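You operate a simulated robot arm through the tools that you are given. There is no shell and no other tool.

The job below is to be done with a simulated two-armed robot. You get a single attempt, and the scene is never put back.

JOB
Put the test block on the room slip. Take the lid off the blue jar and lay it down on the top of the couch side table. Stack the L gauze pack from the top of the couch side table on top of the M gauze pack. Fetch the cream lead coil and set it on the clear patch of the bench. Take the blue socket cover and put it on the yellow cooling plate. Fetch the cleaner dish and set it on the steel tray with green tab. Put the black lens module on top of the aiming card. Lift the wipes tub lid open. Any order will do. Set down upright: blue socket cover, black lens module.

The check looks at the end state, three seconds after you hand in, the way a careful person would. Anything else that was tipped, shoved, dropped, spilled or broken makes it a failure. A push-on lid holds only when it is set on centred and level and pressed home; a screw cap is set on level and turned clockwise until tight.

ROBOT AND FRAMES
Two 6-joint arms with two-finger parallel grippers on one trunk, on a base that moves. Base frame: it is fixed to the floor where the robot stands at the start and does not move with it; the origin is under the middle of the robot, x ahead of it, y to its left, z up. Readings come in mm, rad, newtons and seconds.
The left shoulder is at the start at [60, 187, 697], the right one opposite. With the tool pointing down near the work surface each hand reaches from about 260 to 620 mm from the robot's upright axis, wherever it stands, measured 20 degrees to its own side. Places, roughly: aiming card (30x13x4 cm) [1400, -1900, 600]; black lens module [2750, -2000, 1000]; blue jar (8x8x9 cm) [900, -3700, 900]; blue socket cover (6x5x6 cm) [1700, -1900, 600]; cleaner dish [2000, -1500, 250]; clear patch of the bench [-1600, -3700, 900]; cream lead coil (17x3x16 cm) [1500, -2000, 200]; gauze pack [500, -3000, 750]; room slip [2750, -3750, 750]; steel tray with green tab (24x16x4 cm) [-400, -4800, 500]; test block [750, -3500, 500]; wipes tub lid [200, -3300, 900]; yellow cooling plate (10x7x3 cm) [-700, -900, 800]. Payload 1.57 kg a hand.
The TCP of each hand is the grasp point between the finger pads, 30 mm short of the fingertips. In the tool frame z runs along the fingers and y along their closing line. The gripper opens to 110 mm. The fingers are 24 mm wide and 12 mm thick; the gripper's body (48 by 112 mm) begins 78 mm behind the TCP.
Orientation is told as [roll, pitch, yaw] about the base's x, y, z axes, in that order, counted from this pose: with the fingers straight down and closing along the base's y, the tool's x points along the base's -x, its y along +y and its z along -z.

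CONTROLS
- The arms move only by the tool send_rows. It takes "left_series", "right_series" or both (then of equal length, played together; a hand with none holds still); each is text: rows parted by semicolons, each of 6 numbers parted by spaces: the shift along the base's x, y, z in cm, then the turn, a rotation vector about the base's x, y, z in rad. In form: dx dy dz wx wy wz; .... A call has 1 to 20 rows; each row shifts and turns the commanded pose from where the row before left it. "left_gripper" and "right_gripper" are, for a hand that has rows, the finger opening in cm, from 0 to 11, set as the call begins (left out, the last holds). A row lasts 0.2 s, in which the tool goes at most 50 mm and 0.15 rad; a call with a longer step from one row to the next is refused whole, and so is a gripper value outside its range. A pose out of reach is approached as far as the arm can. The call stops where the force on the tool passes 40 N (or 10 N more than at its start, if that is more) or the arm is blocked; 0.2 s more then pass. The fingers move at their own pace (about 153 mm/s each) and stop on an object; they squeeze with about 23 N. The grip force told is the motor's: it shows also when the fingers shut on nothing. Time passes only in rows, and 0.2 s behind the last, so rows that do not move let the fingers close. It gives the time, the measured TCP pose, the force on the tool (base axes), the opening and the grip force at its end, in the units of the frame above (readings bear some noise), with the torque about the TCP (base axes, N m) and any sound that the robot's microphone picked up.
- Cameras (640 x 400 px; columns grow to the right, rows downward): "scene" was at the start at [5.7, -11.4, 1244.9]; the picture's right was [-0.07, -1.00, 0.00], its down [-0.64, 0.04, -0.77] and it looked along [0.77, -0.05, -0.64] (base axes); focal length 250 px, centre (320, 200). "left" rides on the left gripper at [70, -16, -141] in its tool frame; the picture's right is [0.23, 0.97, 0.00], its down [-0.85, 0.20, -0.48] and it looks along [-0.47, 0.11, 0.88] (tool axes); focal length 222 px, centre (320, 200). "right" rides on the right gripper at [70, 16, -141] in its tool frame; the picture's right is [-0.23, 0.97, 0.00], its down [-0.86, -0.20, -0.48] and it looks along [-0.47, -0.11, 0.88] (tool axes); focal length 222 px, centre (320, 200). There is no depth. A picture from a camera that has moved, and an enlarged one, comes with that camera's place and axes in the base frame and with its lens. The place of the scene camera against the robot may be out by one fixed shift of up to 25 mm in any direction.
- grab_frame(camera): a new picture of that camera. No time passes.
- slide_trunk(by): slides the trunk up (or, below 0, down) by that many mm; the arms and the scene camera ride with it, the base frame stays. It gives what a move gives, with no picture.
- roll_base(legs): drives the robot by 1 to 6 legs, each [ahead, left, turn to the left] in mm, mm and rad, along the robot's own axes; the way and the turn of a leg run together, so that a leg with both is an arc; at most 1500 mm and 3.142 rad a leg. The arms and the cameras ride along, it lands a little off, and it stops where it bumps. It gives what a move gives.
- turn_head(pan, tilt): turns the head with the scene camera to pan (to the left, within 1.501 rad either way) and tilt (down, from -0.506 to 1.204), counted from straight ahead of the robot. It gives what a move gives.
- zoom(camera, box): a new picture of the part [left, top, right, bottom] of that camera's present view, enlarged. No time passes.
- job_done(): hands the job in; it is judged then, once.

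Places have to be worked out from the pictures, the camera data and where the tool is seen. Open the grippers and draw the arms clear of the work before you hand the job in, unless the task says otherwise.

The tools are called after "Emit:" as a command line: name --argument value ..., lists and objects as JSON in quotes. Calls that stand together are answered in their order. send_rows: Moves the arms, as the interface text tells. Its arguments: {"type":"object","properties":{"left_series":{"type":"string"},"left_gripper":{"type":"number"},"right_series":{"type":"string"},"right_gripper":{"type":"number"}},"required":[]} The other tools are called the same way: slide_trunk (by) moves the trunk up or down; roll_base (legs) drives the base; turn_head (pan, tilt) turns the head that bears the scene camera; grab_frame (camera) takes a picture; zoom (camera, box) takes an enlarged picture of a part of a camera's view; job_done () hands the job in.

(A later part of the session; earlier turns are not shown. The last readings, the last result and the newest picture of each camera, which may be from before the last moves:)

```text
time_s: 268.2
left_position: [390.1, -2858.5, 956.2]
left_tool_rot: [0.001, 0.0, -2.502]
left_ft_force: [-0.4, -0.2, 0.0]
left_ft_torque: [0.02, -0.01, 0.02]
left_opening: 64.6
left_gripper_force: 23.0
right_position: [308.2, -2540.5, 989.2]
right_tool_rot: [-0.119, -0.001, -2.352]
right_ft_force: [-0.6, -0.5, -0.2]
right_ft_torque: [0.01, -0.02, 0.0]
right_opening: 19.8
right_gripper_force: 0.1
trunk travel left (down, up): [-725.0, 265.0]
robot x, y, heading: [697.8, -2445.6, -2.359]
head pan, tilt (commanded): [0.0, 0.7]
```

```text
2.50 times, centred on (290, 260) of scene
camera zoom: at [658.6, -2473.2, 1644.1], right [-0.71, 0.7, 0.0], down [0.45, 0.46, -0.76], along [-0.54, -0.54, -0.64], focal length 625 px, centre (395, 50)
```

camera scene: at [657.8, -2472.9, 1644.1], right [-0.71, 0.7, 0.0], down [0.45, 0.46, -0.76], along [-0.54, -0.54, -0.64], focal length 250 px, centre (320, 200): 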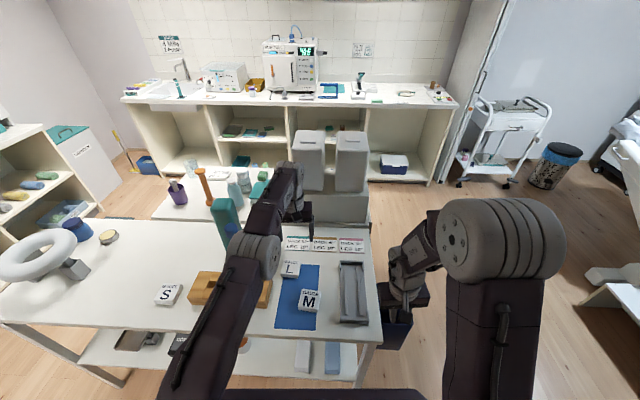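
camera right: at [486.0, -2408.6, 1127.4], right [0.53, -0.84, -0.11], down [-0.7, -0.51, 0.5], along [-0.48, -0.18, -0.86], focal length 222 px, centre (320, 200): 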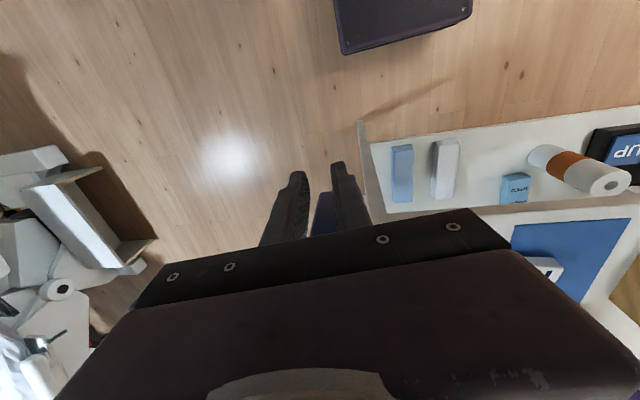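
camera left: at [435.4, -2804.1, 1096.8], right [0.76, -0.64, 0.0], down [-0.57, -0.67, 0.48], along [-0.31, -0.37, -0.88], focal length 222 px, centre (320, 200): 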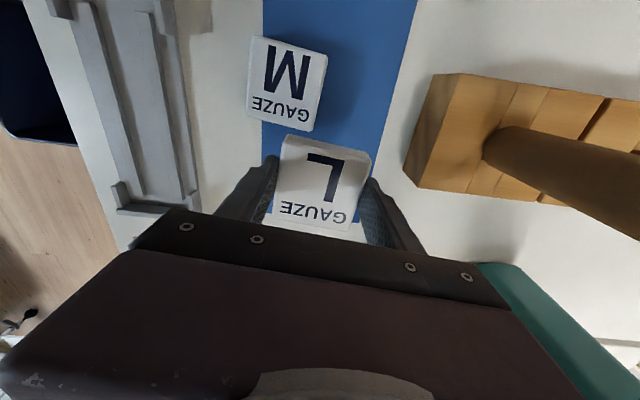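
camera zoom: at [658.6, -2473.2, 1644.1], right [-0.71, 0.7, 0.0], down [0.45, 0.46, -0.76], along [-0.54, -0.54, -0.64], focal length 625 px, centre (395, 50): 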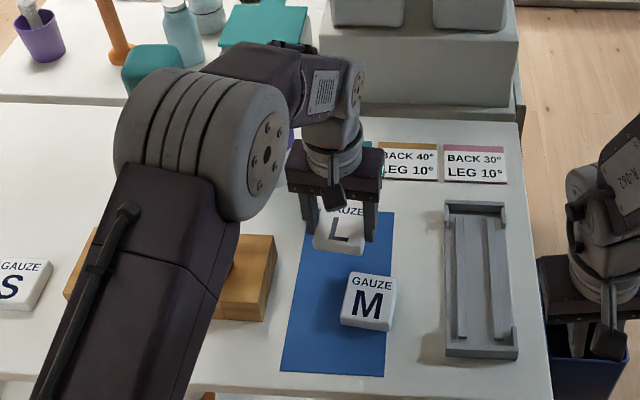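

M's centre is [409, -2788] as expected. I move over it and lower slowly until contact.

Emit:
send_rows --left_series "0.63 2.33 0 0 0 0; 0.63 2.33 0 0 0 0; 0.63 2.34 0 0 0 0; 0 0 -1.5 0 0 0; 0 0 -1.5 0 0 0; 0 0 -0.8 0 0 0; 0 0 0 0 0 0"

Emit:
grab_frame --camera "left"

Emit:
zoom --camera "scene" --box '[200, 180, 380, 340]'

```text
time_s: 269.8
left_position: [406.9, -2789.3, 918.7]
left_tool_rot: [-0.001, 0.001, -2.501]
left_ft_force: [0.8, -0.7, 0.8]
left_ft_torque: [0.01, -0.01, -0.02]
left_opening: 64.8
left_gripper_force: 23.0
right_position: [308.8, -2541.7, 989.9]
right_tool_rot: [-0.116, -0.001, -2.352]
right_ft_force: [0.7, -0.5, 0.5]
right_ft_torque: [0.04, -0.01, -0.02]
right_opening: 20.1
right_gripper_force: 0.0
trunk travel left (down, up): [-725.0, 265.0]
robot x, y, heading: [697.7, -2449.5, -2.356]
head pan, tilt (commanded): [0.0, 0.7]
```

```text
taken
camera left: at [454.0, -2734.6, 1059.0], right [0.76, -0.64, 0.0], down [-0.57, -0.67, 0.48], along [-0.31, -0.37, -0.88], focal length 222 px, centre (320, 200)
```

left: 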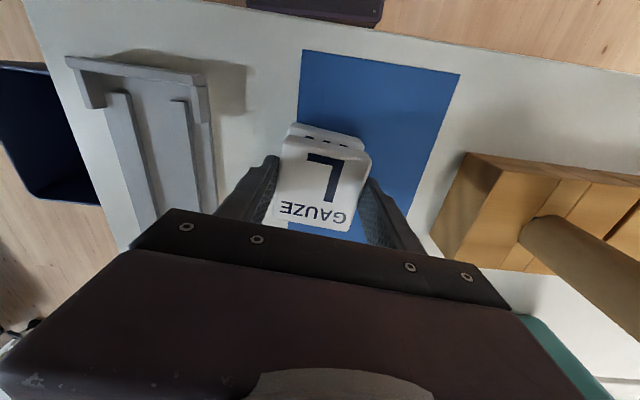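

```text
2.50 times, centred on (290, 260) of scene
camera zoom: at [658.7, -2472.9, 1644.1], right [-0.71, 0.7, 0.0], down [0.45, 0.46, -0.76], along [-0.54, -0.54, -0.64], focal length 625 px, centre (395, 50)
```

zoom: 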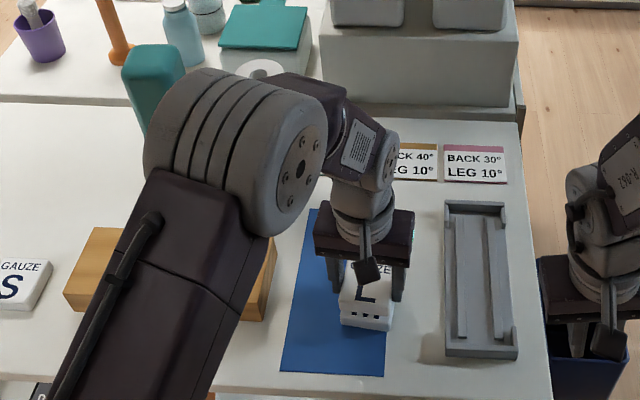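

L is over M. I lower in small steps to contact.

Emit:
send_rows --left_series "0 0 -0.4 0 0 0; 0 0 -0.4 0 0 0; 0 0 0 0 0 0"

Emit:
send_rows --left_series "0 0 -0.2 0 0 0; 0 0 -0.2 0 0 0; 0 0 0 0 0 0"

```text
time_s: 270.6
left_position: [407.4, -2788.2, 909.2]
left_tool_rot: [-0.001, 0.0, -2.501]
left_ft_force: [-0.8, -0.6, -0.3]
left_ft_torque: [0.02, 0.01, -0.03]
left_opening: 64.6
left_gripper_force: 22.4
right_position: [308.3, -2540.8, 989.4]
right_tool_rot: [-0.12, 0.0, -2.35]
right_ft_force: [0.0, 0.0, 0.2]
right_ft_torque: [0.02, 0.01, 0.02]
right_opening: 20.1
right_gripper_force: 0.0
trunk travel left (down, up): [-725.0, 265.0]
robot x, y, heading: [697.0, -2449.7, -2.353]
head pan, tilt (commanded): [0.0, 0.7]
```

```text
time_s: 271.4
left_position: [407.1, -2788.0, 907.7]
left_tool_rot: [0.0, -0.005, -2.5]
left_ft_force: [0.5, -3.0, 24.4]
left_ft_torque: [0.0, -0.12, -0.02]
left_opening: 64.8
left_gripper_force: 22.9
right_position: [310.7, -2539.8, 990.4]
right_tool_rot: [-0.119, -0.004, -2.35]
right_ft_force: [-0.2, 0.0, 0.5]
right_ft_torque: [0.02, 0.02, 0.0]
right_opening: 19.8
right_gripper_force: 0.0
trunk travel left (down, up): [-725.0, 265.0]
robot x, y, heading: [694.2, -2450.7, -2.356]
head pan, tilt (commanded): [0.0, 0.7]
```

Contact at z≈908. I relieve, open, and raise straight up.

Emit:
send_rows --left_series "0 0 0.4 0 0 0; 0 0 0 0 0 0"

Emit:
send_rows --left_series "0 0 0 0 0 0; 0 0 0 0 0 0; 0 0 0 0 0 0" --left_gripper 8.5

Emit:
send_rows --left_series "0 0 2 0 0 0; 0 0 4 0 0 0; 0 0 4 0 0 0; 0 0 0 0 0 0"

Emit:
grab_frame --camera "left"

Emit:
zoom --camera "scene" --box '[200, 180, 380, 340]'

```text
time_s: 272.0
left_position: [409.7, -2789.1, 910.3]
left_tool_rot: [-0.001, 0.002, -2.501]
left_ft_force: [-0.3, 0.0, 0.0]
left_ft_torque: [0.0, 0.01, 0.01]
left_opening: 64.6
left_gripper_force: 22.7
right_position: [308.3, -2541.9, 988.5]
right_tool_rot: [-0.12, -0.005, -2.35]
right_ft_force: [-0.1, -0.1, 0.9]
right_ft_torque: [0.02, 0.01, 0.0]
right_opening: 19.9
right_gripper_force: 0.1
trunk travel left (down, up): [-725.0, 265.0]
robot x, y, heading: [694.5, -2452.0, -2.353]
head pan, tilt (commanded): [0.0, 0.7]
```

```text
time_s: 272.8
left_position: [408.1, -2788.8, 909.5]
left_tool_rot: [-0.001, 0.0, -2.501]
left_ft_force: [-0.1, 0.0, -0.4]
left_ft_torque: [0.03, -0.04, -0.02]
left_opening: 84.7
left_gripper_force: 0.0
right_position: [308.2, -2541.3, 989.7]
right_tool_rot: [-0.119, 0.0, -2.349]
right_ft_force: [-0.5, -0.5, 0.1]
right_ft_torque: [0.02, -0.02, 0.02]
right_opening: 20.0
right_gripper_force: 0.0
trunk travel left (down, up): [-725.0, 265.0]
robot x, y, heading: [692.8, -2450.9, -2.355]
head pan, tilt (commanded): [0.0, 0.7]
```

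```text
time_s: 273.8
left_position: [408.5, -2788.7, 1010.0]
left_tool_rot: [0.002, 0.002, -2.502]
left_ft_force: [1.1, 0.8, 0.0]
left_ft_torque: [0.01, -0.04, 0.03]
left_opening: 85.1
left_gripper_force: 0.1
right_position: [307.9, -2541.3, 989.7]
right_tool_rot: [-0.119, -0.002, -2.35]
right_ft_force: [-0.4, 0.7, -0.4]
right_ft_torque: [0.05, 0.02, 0.01]
right_opening: 19.8
right_gripper_force: 0.0
trunk travel left (down, up): [-725.0, 265.0]
robot x, y, heading: [698.7, -2448.8, -2.357]
head pan, tilt (commanded): [0.0, 0.7]
```

```text
taken
camera left: at [454.2, -2734.5, 1151.7], right [0.76, -0.64, 0.0], down [-0.57, -0.67, 0.48], along [-0.31, -0.37, -0.88], focal length 222 px, centre (320, 200)
```

left: 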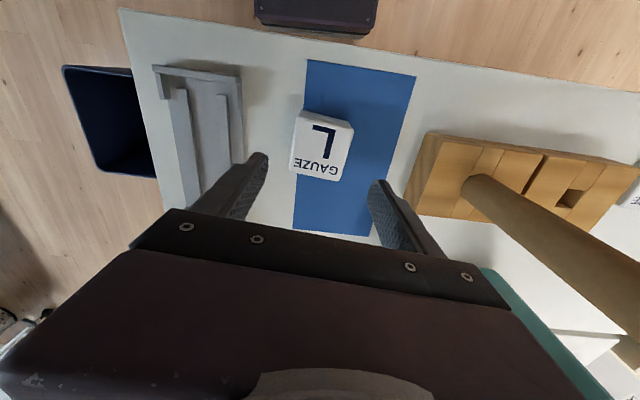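

```text
2.50 times, centred on (290, 260) of scene
camera zoom: at [658.2, -2473.1, 1644.1], right [-0.71, 0.7, 0.0], down [0.45, 0.46, -0.76], along [-0.54, -0.54, -0.64], focal length 625 px, centre (395, 50)
```

zoom: 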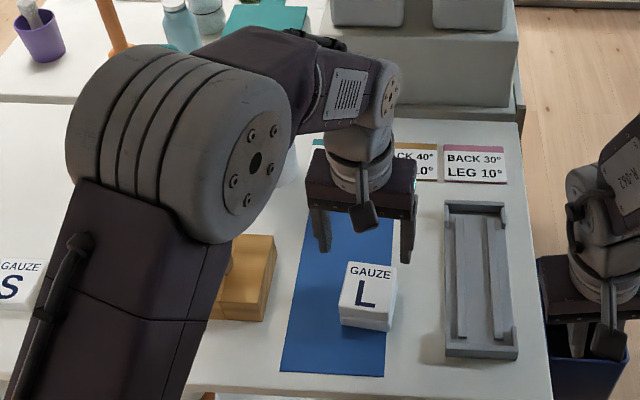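

L is stacked squarely on M. Now I retract the left hand and drive left along the table toward the blue jar end.

Emit:
send_rows --left_series "3.05 3.08 0 0 0 0; 3.05 3.08 0 0 0 0; 3.05 3.08 0 0 0 0; 3.02 -2.99 0 0 0 0; 3.02 -2.99 0 0 0 0; 3.02 -2.99 0 0 0 0; 2.6 -2.6 0 0 0 0.08; 0 0 0 0 0 0.07; 0 0 0 0 0 0" --left_gripper 4

Emit:
roll_base --legs '[[-120, 0, 0], [0, 800, 0]]'

Emit:
grab_frame --camera "scene"

Emit:
turn_head --pan 0.8 --tilt 0.6

Emit:
grab_frame --camera "scene"

```text
time_s: 275.8
left_position: [617.4, -2814.3, 1010.2]
left_tool_rot: [0.0, 0.001, -2.352]
left_ft_force: [-0.1, 0.9, 0.4]
left_ft_torque: [-0.02, 0.02, 0.0]
left_opening: 40.0
left_gripper_force: 0.0
right_position: [307.2, -2541.4, 990.3]
right_tool_rot: [-0.117, -0.001, -2.351]
right_ft_force: [-0.3, 0.3, 0.3]
right_ft_torque: [-0.04, 0.03, 0.0]
right_opening: 19.8
right_gripper_force: 0.0
trunk travel left (down, up): [-725.0, 265.0]
robot x, y, heading: [696.6, -2449.8, -2.356]
head pan, tilt (commanded): [0.0, 0.7]
```

```text
time_s: 280.9
left_position: [1268.6, -3292.8, 1010.2]
left_tool_rot: [0.0, 0.001, -2.352]
left_ft_force: [-0.7, -0.4, 0.0]
left_ft_torque: [0.04, -0.02, 0.0]
left_opening: 40.0
left_gripper_force: 0.1
right_position: [960.9, -3021.4, 990.7]
right_tool_rot: [-0.118, -0.002, -2.352]
right_ft_force: [-0.4, 0.3, -0.3]
right_ft_torque: [-0.02, 0.0, 0.01]
right_opening: 20.1
right_gripper_force: 0.1
trunk travel left (down, up): [-725.0, 265.0]
robot x, y, heading: [1344.1, -2924.3, -2.356]
head pan, tilt (commanded): [0.0, 0.7]
```

```text
taken
camera scene: at [1311.2, -2952.8, 1644.1], right [-0.71, 0.71, 0.0], down [0.45, 0.46, -0.76], along [-0.54, -0.54, -0.64], focal length 250 px, centre (320, 200)
```

scene: 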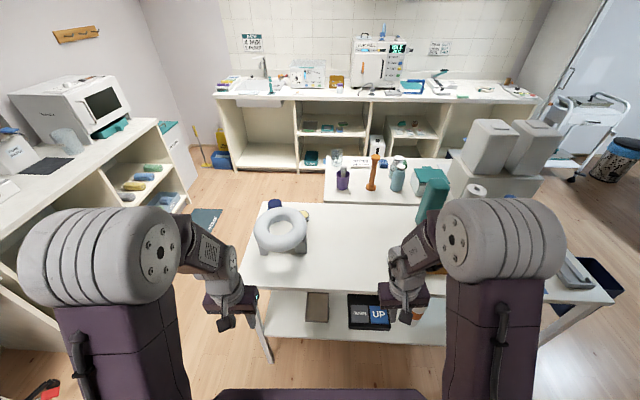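

```text
time_s: 282.1
left_position: [1268.3, -3293.0, 1009.8]
left_tool_rot: [0.001, 0.0, -2.354]
left_ft_force: [0.3, 0.0, -0.1]
left_ft_torque: [0.01, -0.01, -0.03]
left_opening: 40.3
left_gripper_force: 0.1
right_position: [961.3, -3019.5, 989.8]
right_tool_rot: [-0.118, -0.002, -2.354]
right_ft_force: [-1.2, -0.5, -1.3]
right_ft_torque: [0.0, -0.01, -0.01]
right_opening: 19.9
right_gripper_force: 0.0
trunk travel left (down, up): [-725.0, 265.0]
robot x, y, heading: [1353.4, -2928.6, -2.355]
head pan, tilt (commanded): [0.799, 0.6]
```

```text
taken
camera scene: at [1372.8, -2981.3, 1652.7], right [-1.0, -0.02, 0.0], down [-0.01, 0.56, -0.82], along [0.01, -0.82, -0.57], focal length 250 px, centre (320, 200)
```

scene: 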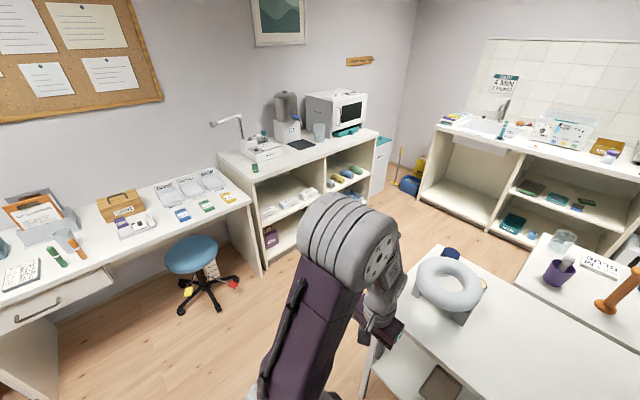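

From the table's far end there is about 1 m of room to the shelf unit, so I can reach the jar from there. I turn right to heading ≈2.356, back up, then move left to stand at the far end of the table.

Emit:
roll_base --legs '[[0, 0, -1.572], [-690, 0, 0]]'

Emit:
turn_head --pan 0.5 --tilt 0.7

Emit:
grab_frame --camera "scene"

```text
time_s: 289.7
left_position: [1479.9, -3343.1, 1011.6]
left_tool_rot: [0.001, 0.001, 2.363]
left_ft_force: [-0.2, 0.7, -0.2]
left_ft_torque: [0.03, 0.0, 0.02]
left_opening: 40.2
left_gripper_force: 0.0
right_position: [1750.6, -3033.6, 989.9]
right_tool_rot: [-0.12, -0.003, 2.362]
right_ft_force: [-0.8, -0.3, -0.5]
right_ft_torque: [-0.01, 0.04, 0.01]
right_opening: 20.2
right_gripper_force: 0.0
trunk travel left (down, up): [-725.0, 265.0]
robot x, y, heading: [1843.2, -3423.5, 2.363]
head pan, tilt (commanded): [0.799, 0.6]
```

```text
time_s: 290.5
left_position: [1478.9, -3343.2, 1011.0]
left_tool_rot: [0.0, -0.001, 2.363]
left_ft_force: [0.1, -0.8, 0.4]
left_ft_torque: [0.0, -0.01, 0.02]
left_opening: 40.0
left_gripper_force: 0.0
right_position: [1752.1, -3035.6, 989.3]
right_tool_rot: [-0.12, -0.002, 2.362]
right_ft_force: [-0.4, -0.4, 0.0]
right_ft_torque: [0.0, -0.01, 0.0]
right_opening: 20.0
right_gripper_force: 0.1
trunk travel left (down, up): [-725.0, 265.0]
robot x, y, heading: [1843.8, -3424.0, 2.358]
head pan, tilt (commanded): [0.499, 0.7]
```

```text
taken
camera scene: at [1784.8, -3446.6, 1644.1], right [0.28, 0.96, 0.0], down [0.62, -0.18, -0.77], along [-0.74, 0.21, -0.64], focal length 250 px, centre (320, 200)
```

scene: 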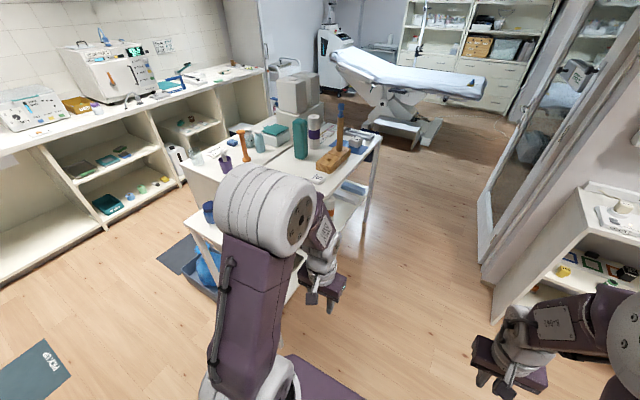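

The jar is at the back corner of the table's far end. I move left 800 mm to face it squarely and look again.

Emit:
roll_base --legs '[[0, 820, 0]]'

Emit:
turn_head --pan 0.0 --tilt 0.9

Emit:
grab_frame --camera "scene"

```text
time_s: 294.9
left_position: [901.9, -3918.7, 1009.7]
left_tool_rot: [-0.001, -0.001, 2.353]
left_ft_force: [0.4, -0.2, -0.6]
left_ft_torque: [0.0, -0.03, 0.02]
left_opening: 40.3
left_gripper_force: 0.3
right_position: [1174.7, -3612.4, 989.2]
right_tool_rot: [-0.119, -0.001, 2.356]
right_ft_force: [-0.3, 0.4, -1.3]
right_ft_torque: [0.0, -0.03, 0.02]
right_opening: 19.9
right_gripper_force: 0.1
trunk travel left (down, up): [-725.0, 265.0]
robot x, y, heading: [1262.5, -4003.1, 2.354]
head pan, tilt (commanded): [0.499, 0.7]
```

```text
time_s: 295.8
left_position: [900.7, -3920.4, 1010.6]
left_tool_rot: [-0.001, -0.002, 2.354]
left_ft_force: [-0.2, 0.2, 0.1]
left_ft_torque: [-0.02, 0.03, 0.03]
left_opening: 40.2
left_gripper_force: 0.0
right_position: [1174.5, -3612.7, 988.6]
right_tool_rot: [-0.119, -0.003, 2.353]
right_ft_force: [-0.2, 0.1, -1.3]
right_ft_torque: [0.01, -0.03, -0.02]
right_opening: 20.1
right_gripper_force: 0.0
trunk travel left (down, up): [-725.0, 265.0]
robot x, y, heading: [1265.5, -3998.7, 2.35]
head pan, tilt (commanded): [0.0, 0.901]
```

```text
taken
camera scene: at [1233.7, -3996.4, 1628.0], right [0.71, 0.71, 0.0], down [0.55, -0.56, -0.62], along [-0.44, 0.44, -0.78], focal length 250 px, centre (320, 200)
```

scene: 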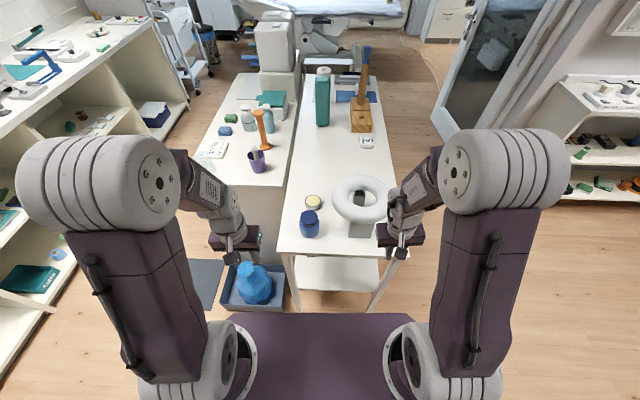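

Excellent: the jar is directly ahead at the table's end. I zoom in on it and the ring, and take wrist views.

Emit:
zoom --camera "scene" --box '[260, 150, 420, 270]'

Emit:
zoom --camera "scene" --box '[200, 60, 320, 180]'

```text
3.33 times, centred on (340, 210) of scene
camera zoom: at [1233.7, -3996.4, 1628.0], right [0.71, 0.71, 0.0], down [0.55, -0.56, -0.62], along [-0.44, 0.44, -0.78], focal length 834 px, centre (253, 167)
```

zoom: 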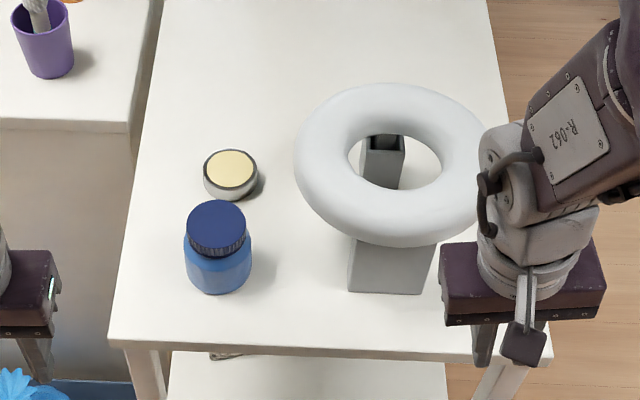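

```text
3.33 times, centred on (260, 120) of scene
camera zoom: at [1233.7, -3996.4, 1628.0], right [0.71, 0.71, 0.0], down [0.55, -0.56, -0.62], along [-0.44, 0.44, -0.78], focal length 834 px, centre (520, 467)
```

zoom: 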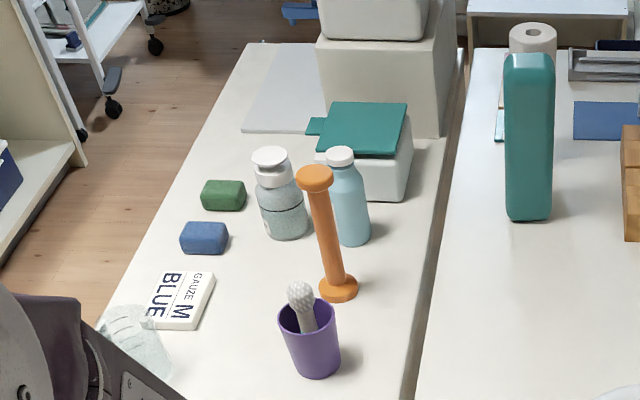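

The jar has a ribbed cap. I will hold the body with a tilted left hand and work the cap with the right from above. I back up slightly and shift left so both arms have good reach, and turn the right hand vertical.

Emit:
roll_base --legs '[[-46, 60, 0]]'

Emit:
send_rows --left_series "-0.5 4.6 0 0 0 0; -0.5 4.6 0 0 0 0; 0.5 4.6 0 0 0 0; 0.5 4.6 0 0 0 0; 0.5 2.5 0 0 0 0; 0 0 0 0 0 0" --right_series "-3.4 3.4 2 0 0 0; -3.4 3.4 2 0 0 0; 0 0 0 -0.0835 0.0845 0; 0 0 0 0 0 0; 0 0 0 0 0 0; 0 0 0 0 0 0"

Emit:
grab_frame --camera "left"

Emit:
grab_frame --camera "scene"

```text
time_s: 296.9
left_position: [891.3, -3993.1, 1009.5]
left_tool_rot: [0.002, 0.003, 2.352]
left_ft_force: [0.1, 0.3, 0.3]
left_ft_torque: [0.01, -0.04, -0.02]
left_opening: 40.1
left_gripper_force: 0.1
right_position: [1165.6, -3686.1, 989.1]
right_tool_rot: [-0.119, -0.002, 2.353]
right_ft_force: [-0.6, 1.2, -0.2]
right_ft_torque: [0.03, -0.01, -0.01]
right_opening: 20.2
right_gripper_force: 0.0
trunk travel left (down, up): [-725.0, 265.0]
robot x, y, heading: [1257.4, -4075.3, 2.356]
head pan, tilt (commanded): [0.0, 0.901]
```

```text
refused: row 1 steps farther than a row can; nothing moved
```

```text
taken
camera left: at [951.6, -4030.8, 1151.1], right [-0.53, -0.85, 0.0], down [-0.74, 0.47, 0.48], along [-0.41, 0.25, -0.88], focal length 222 px, centre (320, 200)
```

left: 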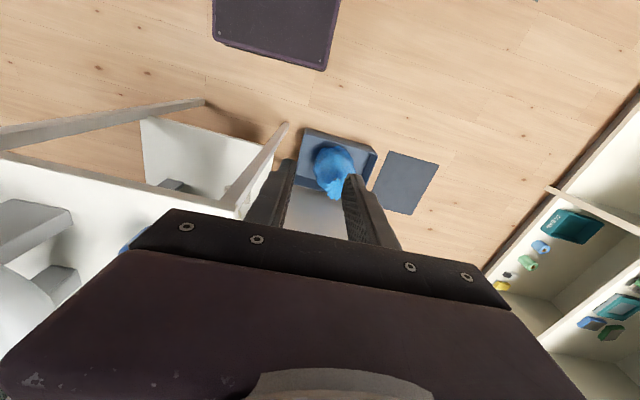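

```text
taken
camera scene: at [1223.9, -4069.1, 1627.9], right [0.71, 0.7, 0.0], down [0.55, -0.56, -0.62], along [-0.44, 0.44, -0.78], focal length 250 px, centre (320, 200)
```

scene: 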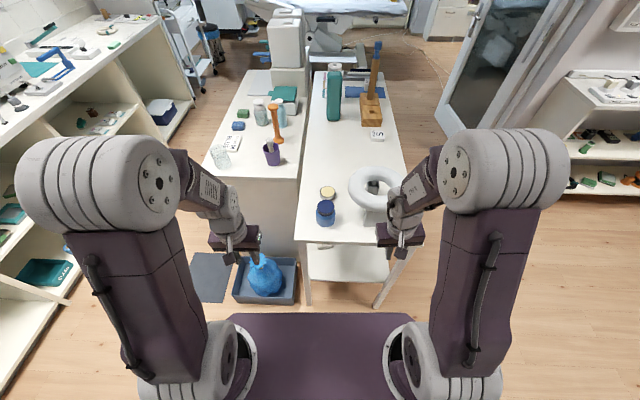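

Steps were too long; I resend with smaller ones: left hand to f≈500 in front of the jar with a 57° tilt, right hand straightened to vertical.

Emit:
send_rows --left_series "0.21 4.53 0 0 0 0; 0.21 4.53 0 0 0 0; 0.21 4.53 0 0 0 0; 0.21 4.53 0 0 0 0; 0.21 4.53 0 0 0 0; 0.21 4.5 0 0 0 0; 0 0 0 0.1011 0.1011 0; 0 0 0 0.1011 0.1011 0; 0 0 0 0.1011 0.1011 0; 0 0 0 0.1011 0.1011 0; 0 0 0 0.1011 0.1011 0; 0 0 0 0.1011 0.1011 0; 0 0 0 0.1011 0.1011 0; 0 0 0 0 0 0" --right_series "-3.77 0.94 1.7 0 0 0; -3.77 0.94 1.7 0 0 0; -3.77 0.94 1.7 0 0 0; 0 0 0 -0.0843 0.084 0; 0 0 0 0 0 0; 0 0 0 0 0 0; 0 0 0 0 0 0; 0 0 0 0 0 0; 0 0 0 0 0 0; 0 0 0 0 0 0; 0 0 0 0 0 0; 0 0 0 0 0 0; 0 0 0 0 0 0; 0 0 0 0 0 0" --left_gripper 9.6 --right_gripper 9

Emit:
grab_frame --camera "left"

Emit:
grab_frame --camera "right"

Emit:
grab_frame --camera "scene"

```text
time_s: 299.9
left_position: [903.7, -3723.3, 1009.9]
left_tool_rot: [0.006, -1.002, 2.349]
left_ft_force: [0.2, 0.4, -0.1]
left_ft_torque: [0.01, -0.04, 0.01]
left_opening: 95.9
left_gripper_force: 0.0
right_position: [1080.1, -3671.1, 997.7]
right_tool_rot: [-0.163, -0.029, 2.357]
right_ft_force: [1.0, 0.1, 0.8]
right_ft_torque: [0.01, 0.02, 0.0]
right_opening: 90.3
right_gripper_force: 0.1
right hand out of reach, approached as far as the arm can: row 1, 2, 3, 4
trunk travel left (down, up): [-725.0, 265.0]
robot x, y, heading: [1255.1, -4078.8, 2.353]
head pan, tilt (commanded): [0.0, 0.901]
```

```text
taken
camera left: at [1025.4, -3822.5, 1026.9], right [-0.6, -0.77, -0.19], down [-0.18, -0.1, 0.98], along [-0.78, 0.63, -0.08], focal length 222 px, centre (320, 200)
```

left: 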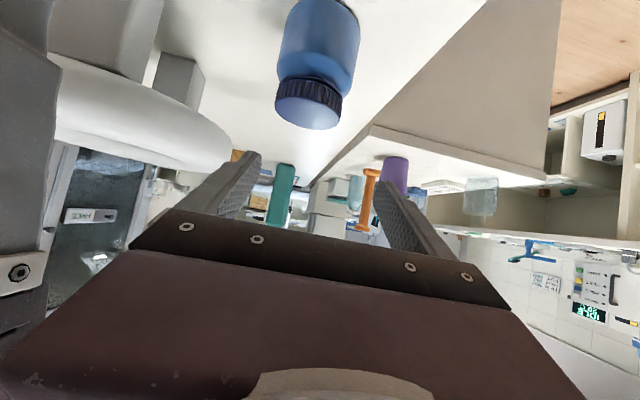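

```text
taken
camera right: at [1104.1, -3751.1, 1131.3], right [-0.84, -0.52, -0.15], down [-0.51, 0.68, 0.53], along [-0.17, 0.52, -0.84], focal length 222 px, centre (320, 200)
```

right: 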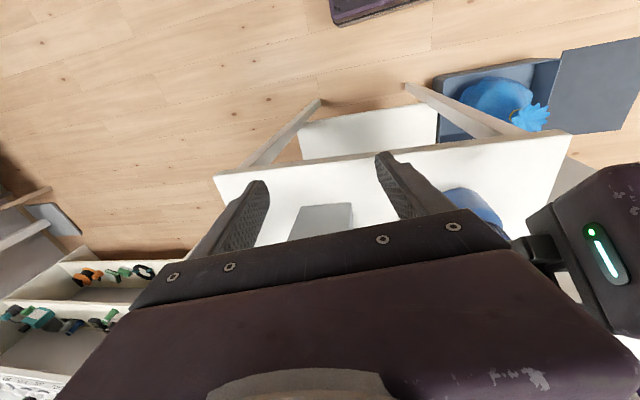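

```text
taken
camera scene: at [1223.4, -4071.3, 1627.9], right [0.71, 0.7, 0.0], down [0.55, -0.56, -0.62], along [-0.44, 0.44, -0.78], focal length 250 px, centre (320, 200)
```

scene: 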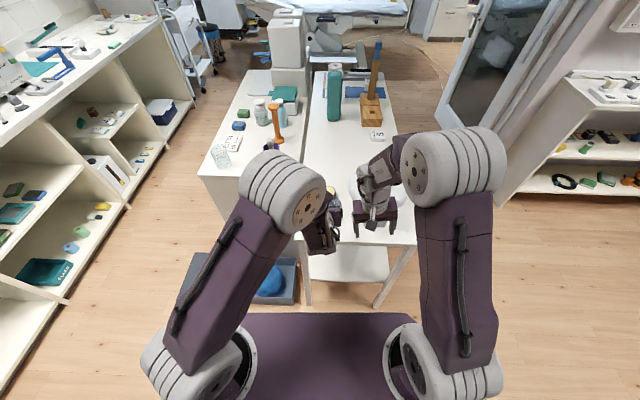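

The right arm is awkward in the vertical pose, so I swap roles: left hand (vertical) for the cap, right hand tilted for the body. First I free the space: untilt the left hand and move it aside, then bring the right hand in and tilt it.

Emit:
send_rows --left_series "0 0 0 -0.1011 -0.1011 0; 0 0 0 -0.1011 -0.1011 0; 0 0 0 -0.1011 -0.1011 0; 0 0 0 -0.1011 -0.1011 0; 0 0 0 -0.1011 -0.1011 0; 0 0 0 -0.1011 -0.1011 0; 0 0 0 -0.1011 -0.1011 0; -1.4 -4.24 1.5 0 0 0; -1.4 -4.24 1.5 0 0 0; -1.4 -4.24 1.5 0 0 0; -1.4 -4.24 1.5 0 0 0; 0 0 0 0 0 0"

Emit:
send_rows --right_series "-3.77 -0.65 1 0 0 0; -3.77 -0.65 1 0 0 0; -3.77 -0.65 1 0 0 0; -3.77 -0.65 1 0 0 0; 0 0 0 0.0979 0.0982 0; 0 0 0 0.0979 0.0982 0; 0 0 0 0.0979 0.0982 0; 0 0 0 0.0979 0.0982 0; 0 0 0 0.0979 0.0982 0; 0 0 0 0.0979 0.0982 0; 0 0 0 0.0979 0.0982 0; 0 0 0 -0.0312 0.0311 0.0686; 0 0 0 -0.0312 0.0311 0.0686; 0 0 0 0 0 0" --right_gripper 9.6

Emit:
grab_frame --camera "right"

Emit:
grab_frame --camera "scene"

```text
time_s: 302.5
left_position: [847.3, -3891.7, 1069.9]
left_tool_rot: [-0.001, 0.002, 2.354]
left_ft_force: [-1.2, 0.3, 0.0]
left_ft_torque: [-0.01, -0.02, -0.01]
left_opening: 96.1
left_gripper_force: 0.1
right_position: [1080.1, -3670.7, 996.5]
right_tool_rot: [-0.162, -0.028, 2.356]
right_ft_force: [-0.2, 0.2, 0.5]
right_ft_torque: [-0.03, -0.03, 0.02]
right_opening: 89.9
right_gripper_force: 0.0
trunk travel left (down, up): [-725.0, 265.0]
robot x, y, heading: [1252.5, -4075.1, 2.349]
head pan, tilt (commanded): [0.0, 0.901]
```

```text
time_s: 305.5
left_position: [847.2, -3892.1, 1072.0]
left_tool_rot: [0.002, -0.002, 2.353]
left_ft_force: [-0.7, 0.0, -0.3]
left_ft_torque: [0.0, 0.02, 0.03]
left_opening: 95.9
left_gripper_force: 0.1
right_position: [943.6, -3698.5, 1022.7]
right_tool_rot: [-0.044, -1.034, 2.361]
right_ft_force: [0.2, 0.1, 0.3]
right_ft_torque: [-0.02, 0.03, -0.01]
right_opening: 95.9
right_gripper_force: 0.1
right hand out of reach, approached as far as the arm can: row 1, 2, 3, 4, 11, 12, 13
trunk travel left (down, up): [-725.0, 265.0]
robot x, y, heading: [1253.9, -4076.1, 2.357]
head pan, tilt (commanded): [0.0, 0.901]
```

```text
taken
camera right: at [1038.8, -3824.0, 1034.6], right [-0.8, -0.58, 0.17], down [0.11, 0.14, 0.98], along [-0.6, 0.8, -0.05], focal length 222 px, centre (320, 200)
```

right: 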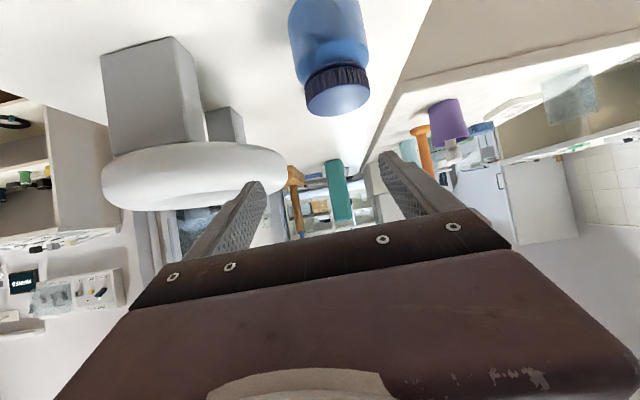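

```text
taken
camera scene: at [1223.1, -4071.8, 1627.9], right [0.71, 0.7, 0.0], down [0.55, -0.56, -0.62], along [-0.44, 0.44, -0.78], focal length 250 px, centre (320, 200)
```

scene: 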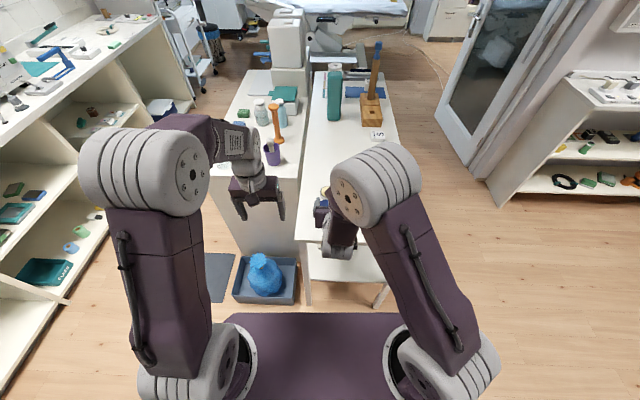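

The right hand is tilted and the jar is centred in its view. I take the left wrist view too, for triangulating the jar.

Emit:
grab_frame --camera "left"

Emit:
zoom --camera "right" --box '[240, 0, 420, 140]'

```text
taken
camera left: at [906.9, -3930.4, 1212.1], right [-0.53, -0.85, 0.0], down [-0.74, 0.47, 0.48], along [-0.41, 0.25, -0.88], focal length 222 px, centre (320, 200)
```

left: 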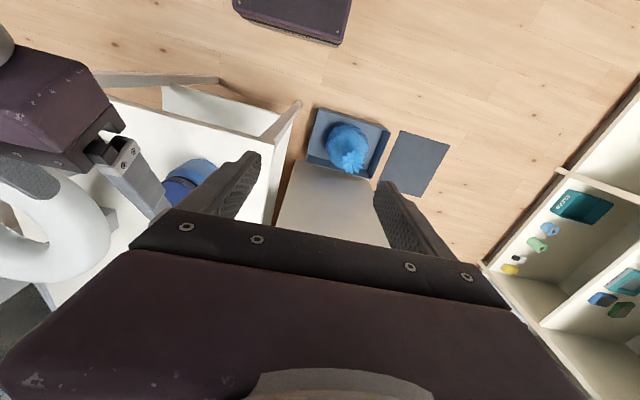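

```text
2.86 times, centred on (330, 70) of right
camera zoom: at [1038.8, -3824.0, 1034.6], right [-0.8, -0.58, 0.17], down [0.11, 0.14, 0.98], along [-0.6, 0.8, -0.05], focal length 635 px, centre (291, 571)
```

zoom: 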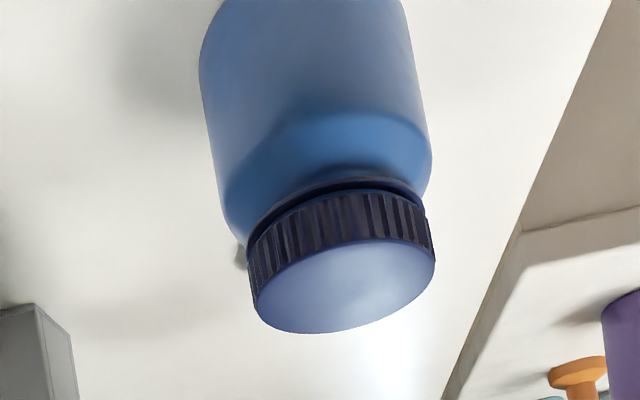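

The cap is a ribbed screw cap with its top centre at about [892, -3683, 934], diameter ≈60 mm. I correct the right hand's roll, align laterally with the jar and descend beside it.

Emit:
send_rows --right_series "-0.9 -1.7 0 -0.016 0.0158 0.0378; -0.6 -1.6 -2 0 0 0; 0 0 -3 0 0 0; 0 0 -3 0 0 0; 0 0 0 0 0 0"

Emit:
grab_frame --camera "right"

Emit:
grab_frame --camera "scene"

```text
time_s: 306.7
left_position: [848.2, -3893.0, 1071.0]
left_tool_rot: [0.001, 0.0, 2.352]
left_ft_force: [0.0, -0.4, 0.1]
left_ft_torque: [-0.01, 0.0, 0.03]
left_opening: 95.9
left_gripper_force: 0.0
right_position: [893.9, -3724.9, 968.5]
right_tool_rot: [-0.001, -1.031, 2.359]
right_ft_force: [0.1, 0.1, -0.5]
right_ft_torque: [0.0, -0.02, -0.01]
right_opening: 95.9
right_gripper_force: 0.0
right hand out of reach, approached as far as the arm can: row 2, 3, 4
trunk travel left (down, up): [-725.0, 265.0]
robot x, y, heading: [1252.5, -4074.3, 2.349]
head pan, tilt (commanded): [0.0, 0.901]
```

```text
taken
camera right: at [993.3, -3847.4, 980.4], right [-0.77, -0.61, 0.19], down [0.12, 0.16, 0.98], along [-0.62, 0.78, -0.05], focal length 222 px, centre (320, 200)
```

right: 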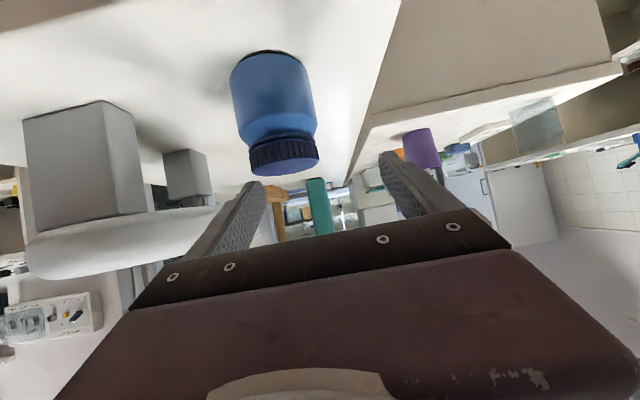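

```text
taken
camera scene: at [1223.9, -4071.7, 1627.9], right [0.71, 0.7, 0.0], down [0.55, -0.56, -0.62], along [-0.44, 0.44, -0.78], focal length 250 px, centre (320, 200)
```

scene: 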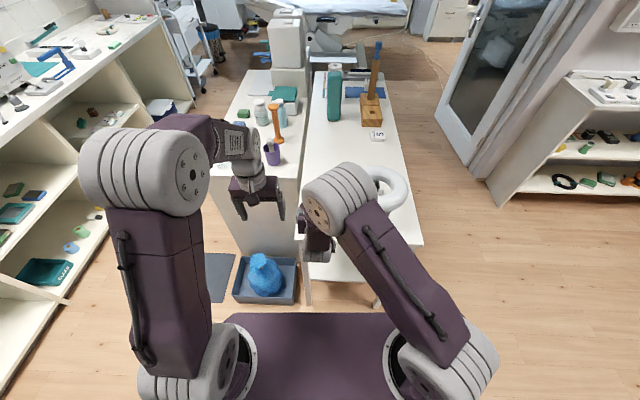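

The jar is closer than the tilted right arm likes. I raise the trunk 80 mm and back the base ~50 mm, shifting right 40 mm, for better reach of both arms.

Emit:
slide_trunk --by 80

Emit:
roll_base --legs '[[-50, -40, 0]]'

Emit:
grab_frame --camera "right"

```text
time_s: 307.9
left_position: [847.2, -3892.0, 1150.0]
left_tool_rot: [0.0, 0.0, 2.354]
left_ft_force: [0.0, -0.3, 0.0]
left_ft_torque: [0.0, 0.0, 0.02]
left_opening: 95.8
left_gripper_force: 0.1
right_position: [894.5, -3724.9, 1047.8]
right_tool_rot: [0.0, -1.03, 2.358]
right_ft_force: [0.9, -0.9, -0.2]
right_ft_torque: [0.03, -0.01, 0.0]
right_opening: 96.1
right_gripper_force: 0.1
trunk travel left (down, up): [-805.0, 185.0]
robot x, y, heading: [1259.0, -4079.0, 2.352]
head pan, tilt (commanded): [0.0, 0.901]
```

```text
time_s: 308.8
left_position: [904.8, -3898.4, 1148.2]
left_tool_rot: [-0.004, 0.004, 2.356]
left_ft_force: [-1.0, 0.1, 0.0]
left_ft_torque: [-0.02, -0.03, -0.02]
left_opening: 95.8
left_gripper_force: 0.0
right_position: [951.5, -3730.6, 1046.3]
right_tool_rot: [-0.007, -1.026, 2.363]
right_ft_force: [-1.2, -0.5, -0.1]
right_ft_torque: [0.0, -0.03, -0.04]
right_opening: 96.3
right_gripper_force: 0.3
trunk travel left (down, up): [-805.0, 185.0]
robot x, y, heading: [1315.0, -4085.0, 2.353]
head pan, tilt (commanded): [0.0, 0.901]
```

```text
taken
camera right: at [1051.5, -3853.8, 1059.0], right [-0.77, -0.61, 0.19], down [0.11, 0.16, 0.98], along [-0.63, 0.78, -0.06], focal length 222 px, centre (320, 200)
```

right: 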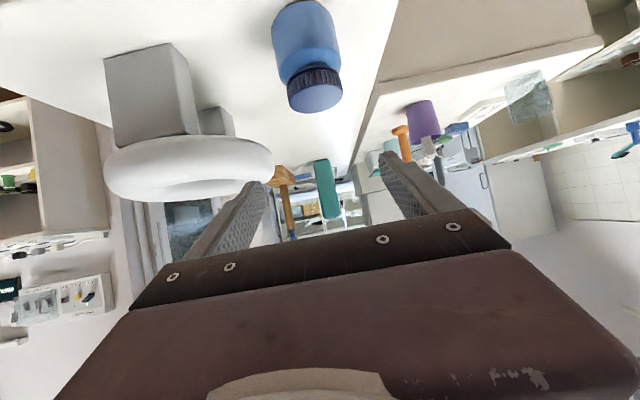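

Jar axis ≈[890, -3681], now at a good distance. I lower the right hand just in front of the jar, then check before sliding forward around the body.

Emit:
send_rows --right_series "-0.6 -0.6 -4 0 0 0; 0 0 -4 0 0 0; 0 0 -4 0 0 0; 0 0 -4 0 0 0; 0 0 0 0 0 0"

Emit:
grab_frame --camera "right"

```text
time_s: 310.0
left_position: [908.4, -3899.1, 1151.6]
left_tool_rot: [0.0, 0.001, 2.354]
left_ft_force: [0.1, -0.2, -0.7]
left_ft_torque: [-0.01, 0.0, -0.03]
left_opening: 95.9
left_gripper_force: 0.0
right_position: [919.9, -3734.6, 895.2]
right_tool_rot: [-0.004, -1.024, 2.356]
right_ft_force: [-1.1, -0.3, -0.5]
right_ft_torque: [0.01, 0.01, -0.01]
right_opening: 95.9
right_gripper_force: 0.0
right hand out of reach, approached as far as the arm can: row 1, 2, 3
trunk travel left (down, up): [-805.0, 185.0]
robot x, y, heading: [1315.7, -4084.1, 2.356]
head pan, tilt (commanded): [0.0, 0.901]
```

```text
taken
camera right: at [1019.6, -3856.7, 908.6], right [-0.77, -0.6, 0.19], down [0.11, 0.17, 0.98], along [-0.62, 0.78, -0.06], focal length 222 px, centre (320, 200)
```

right: 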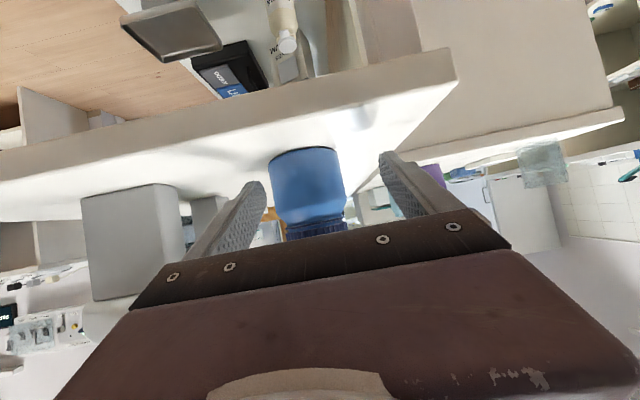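

The jar is ~14 mm to the right of the hand's axis. I correct, lower a little, and slide forward around the body.

Emit:
send_rows --right_series "1 1 -1.1 0 0 0; 0 0 0 0 0 0"

Emit:
zoom --camera "right" --box '[220, 100, 440, 260]'

```text
time_s: 310.6
left_position: [910.7, -3897.8, 1151.7]
left_tool_rot: [0.001, 0.001, 2.353]
left_ft_force: [-0.2, 0.2, 0.0]
left_ft_torque: [-0.01, 0.05, -0.04]
left_opening: 96.0
left_gripper_force: 0.1
right_position: [922.2, -3723.1, 883.9]
right_tool_rot: [-0.003, -1.025, 2.356]
right_ft_force: [0.1, 0.7, -0.4]
right_ft_torque: [0.03, -0.02, 0.0]
right_opening: 95.8
right_gripper_force: 0.1
right hand out of reach, approached as far as the arm can: row 1
trunk travel left (down, up): [-805.0, 185.0]
robot x, y, heading: [1316.2, -4082.2, 2.354]
head pan, tilt (commanded): [0.0, 0.901]
```

```text
2.50 times, centred on (330, 180) of right
camera zoom: at [1021.7, -3845.2, 897.8], right [-0.77, -0.6, 0.19], down [0.12, 0.17, 0.98], along [-0.62, 0.78, -0.06], focal length 555 px, centre (295, 250)
```

zoom: 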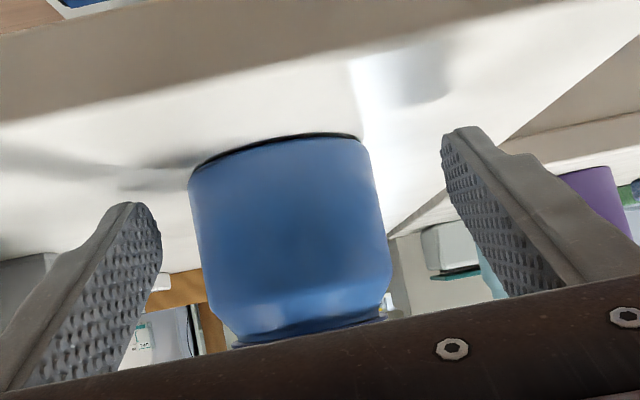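

The jar is centred between the fingers. I slide forward 52 mm and close gently on the body.

Emit:
send_rows --right_series "-1.7 2 0 0 0 0; -1.7 2 0 0 0 0; 0 0 0 0 0 0"

Emit:
send_rows --right_series "0 0 0 0 0 0; 0 0 0 0 0 0; 0 0 0 0 0 0" --right_gripper 5

Emit:
zoom --camera "scene" --box '[240, 140, 420, 280]'

Emit:
grab_frame --camera "left"

```text
time_s: 311.4
left_position: [909.7, -3899.6, 1150.9]
left_tool_rot: [0.0, 0.001, 2.355]
left_ft_force: [0.6, -0.4, 0.1]
left_ft_torque: [0.01, 0.01, -0.01]
left_opening: 96.0
left_gripper_force: 0.1
right_position: [888.7, -3682.6, 884.2]
right_tool_rot: [-0.002, -1.028, 2.359]
right_ft_force: [-0.1, -0.3, 0.3]
right_ft_torque: [-0.02, -0.02, 0.03]
right_opening: 96.1
right_gripper_force: 0.1
trunk travel left (down, up): [-805.0, 185.0]
robot x, y, heading: [1318.7, -4081.2, 2.353]
head pan, tilt (commanded): [0.0, 0.901]
```

```text
time_s: 312.2
left_position: [909.6, -3900.2, 1150.6]
left_tool_rot: [0.001, -0.001, 2.355]
left_ft_force: [0.2, 0.1, -0.2]
left_ft_torque: [0.01, 0.01, -0.01]
left_opening: 96.1
left_gripper_force: 0.0
right_position: [887.8, -3682.3, 884.9]
right_tool_rot: [-0.002, -1.031, 2.358]
right_ft_force: [-0.6, 0.4, 1.6]
right_ft_torque: [0.08, 0.05, 0.01]
right_opening: 69.4
right_gripper_force: 23.1
trunk travel left (down, up): [-805.0, 185.0]
robot x, y, heading: [1317.9, -4079.8, 2.353]
head pan, tilt (commanded): [0.0, 0.901]
```

```text
2.86 times, centred on (330, 210) of scene
camera zoom: at [1286.6, -4078.3, 1707.9], right [0.71, 0.7, 0.0], down [0.55, -0.56, -0.62], along [-0.44, 0.44, -0.78], focal length 714 px, centre (291, 171)
```

zoom: 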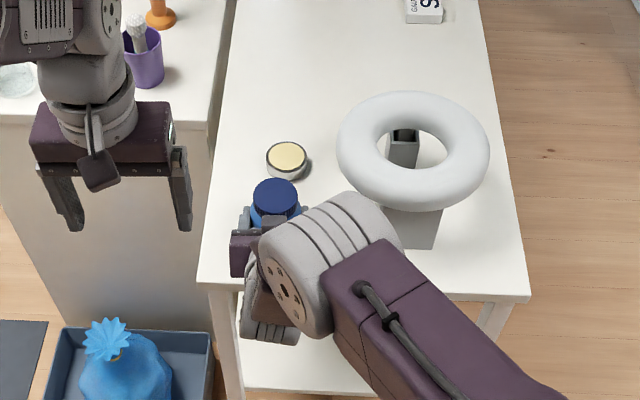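

```text
taken
camera left: at [970.1, -3937.4, 1292.1], right [-0.53, -0.85, 0.0], down [-0.74, 0.47, 0.48], along [-0.41, 0.25, -0.88], focal length 222 px, centre (320, 200)
```

left: 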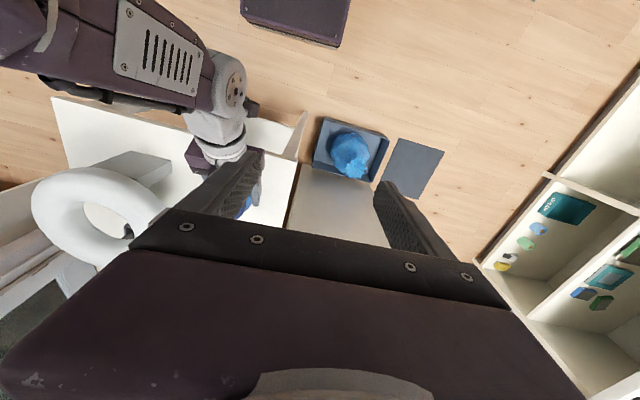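

The right hand holds the jar body (69 mm). For the cap, I turn the left hand by about −90° so its camera stays clear of the right forearm.

Emit:
send_rows --left_series "0 0 0 0 0 -0.145; 0 0 0 0 0 -0.145; 0 0 0 0 0 -0.145; 0 0 0 0 0 -0.145; 0 0 0 0 0 -0.145; 0 0 0 0 0 -0.145; 0 0 0 0 0 -0.145; 0 0 0 0 0 -0.145; 0 0 0 0 0 -0.145; 0 0 0 0 0 -0.145; 0 0 0 0 0 -0.145; 0 0 0 0 0 -0.145; 0 0 0 0 0 -0.145; 0 0 0 0 0 -0.145; 0 0 0 0 0 0" --left_gripper 7.4

Emit:
grab_frame --camera "left"

```text
time_s: 315.4
left_position: [910.1, -3899.6, 1151.6]
left_tool_rot: [0.0, 0.0, 0.321]
left_ft_force: [-0.6, -0.3, -0.3]
left_ft_torque: [0.01, 0.02, -0.01]
left_opening: 73.9
left_gripper_force: 0.2
right_position: [887.2, -3682.6, 885.7]
right_tool_rot: [-0.002, -1.027, 2.358]
right_ft_force: [-1.3, 0.7, 2.4]
right_ft_torque: [0.07, -0.01, -0.02]
right_opening: 69.0
right_gripper_force: 23.0
trunk travel left (down, up): [-805.0, 185.0]
robot x, y, heading: [1318.0, -4080.4, 2.354]
head pan, tilt (commanded): [0.0, 0.901]
```

```text
taken
camera left: at [848.2, -3937.2, 1292.2], right [-0.52, 0.85, 0.0], down [0.75, 0.46, 0.48], along [0.41, 0.25, -0.88], focal length 222 px, centre (320, 200)
```

left: 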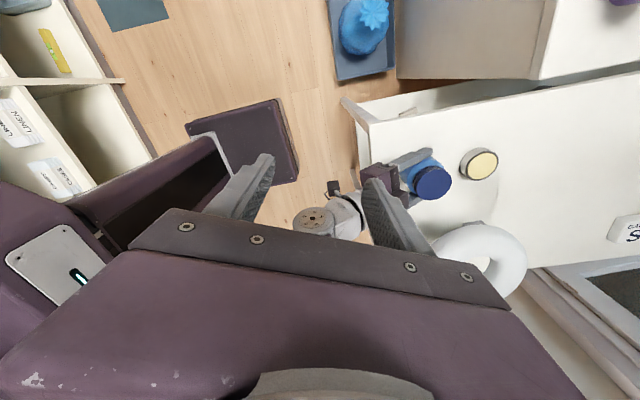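

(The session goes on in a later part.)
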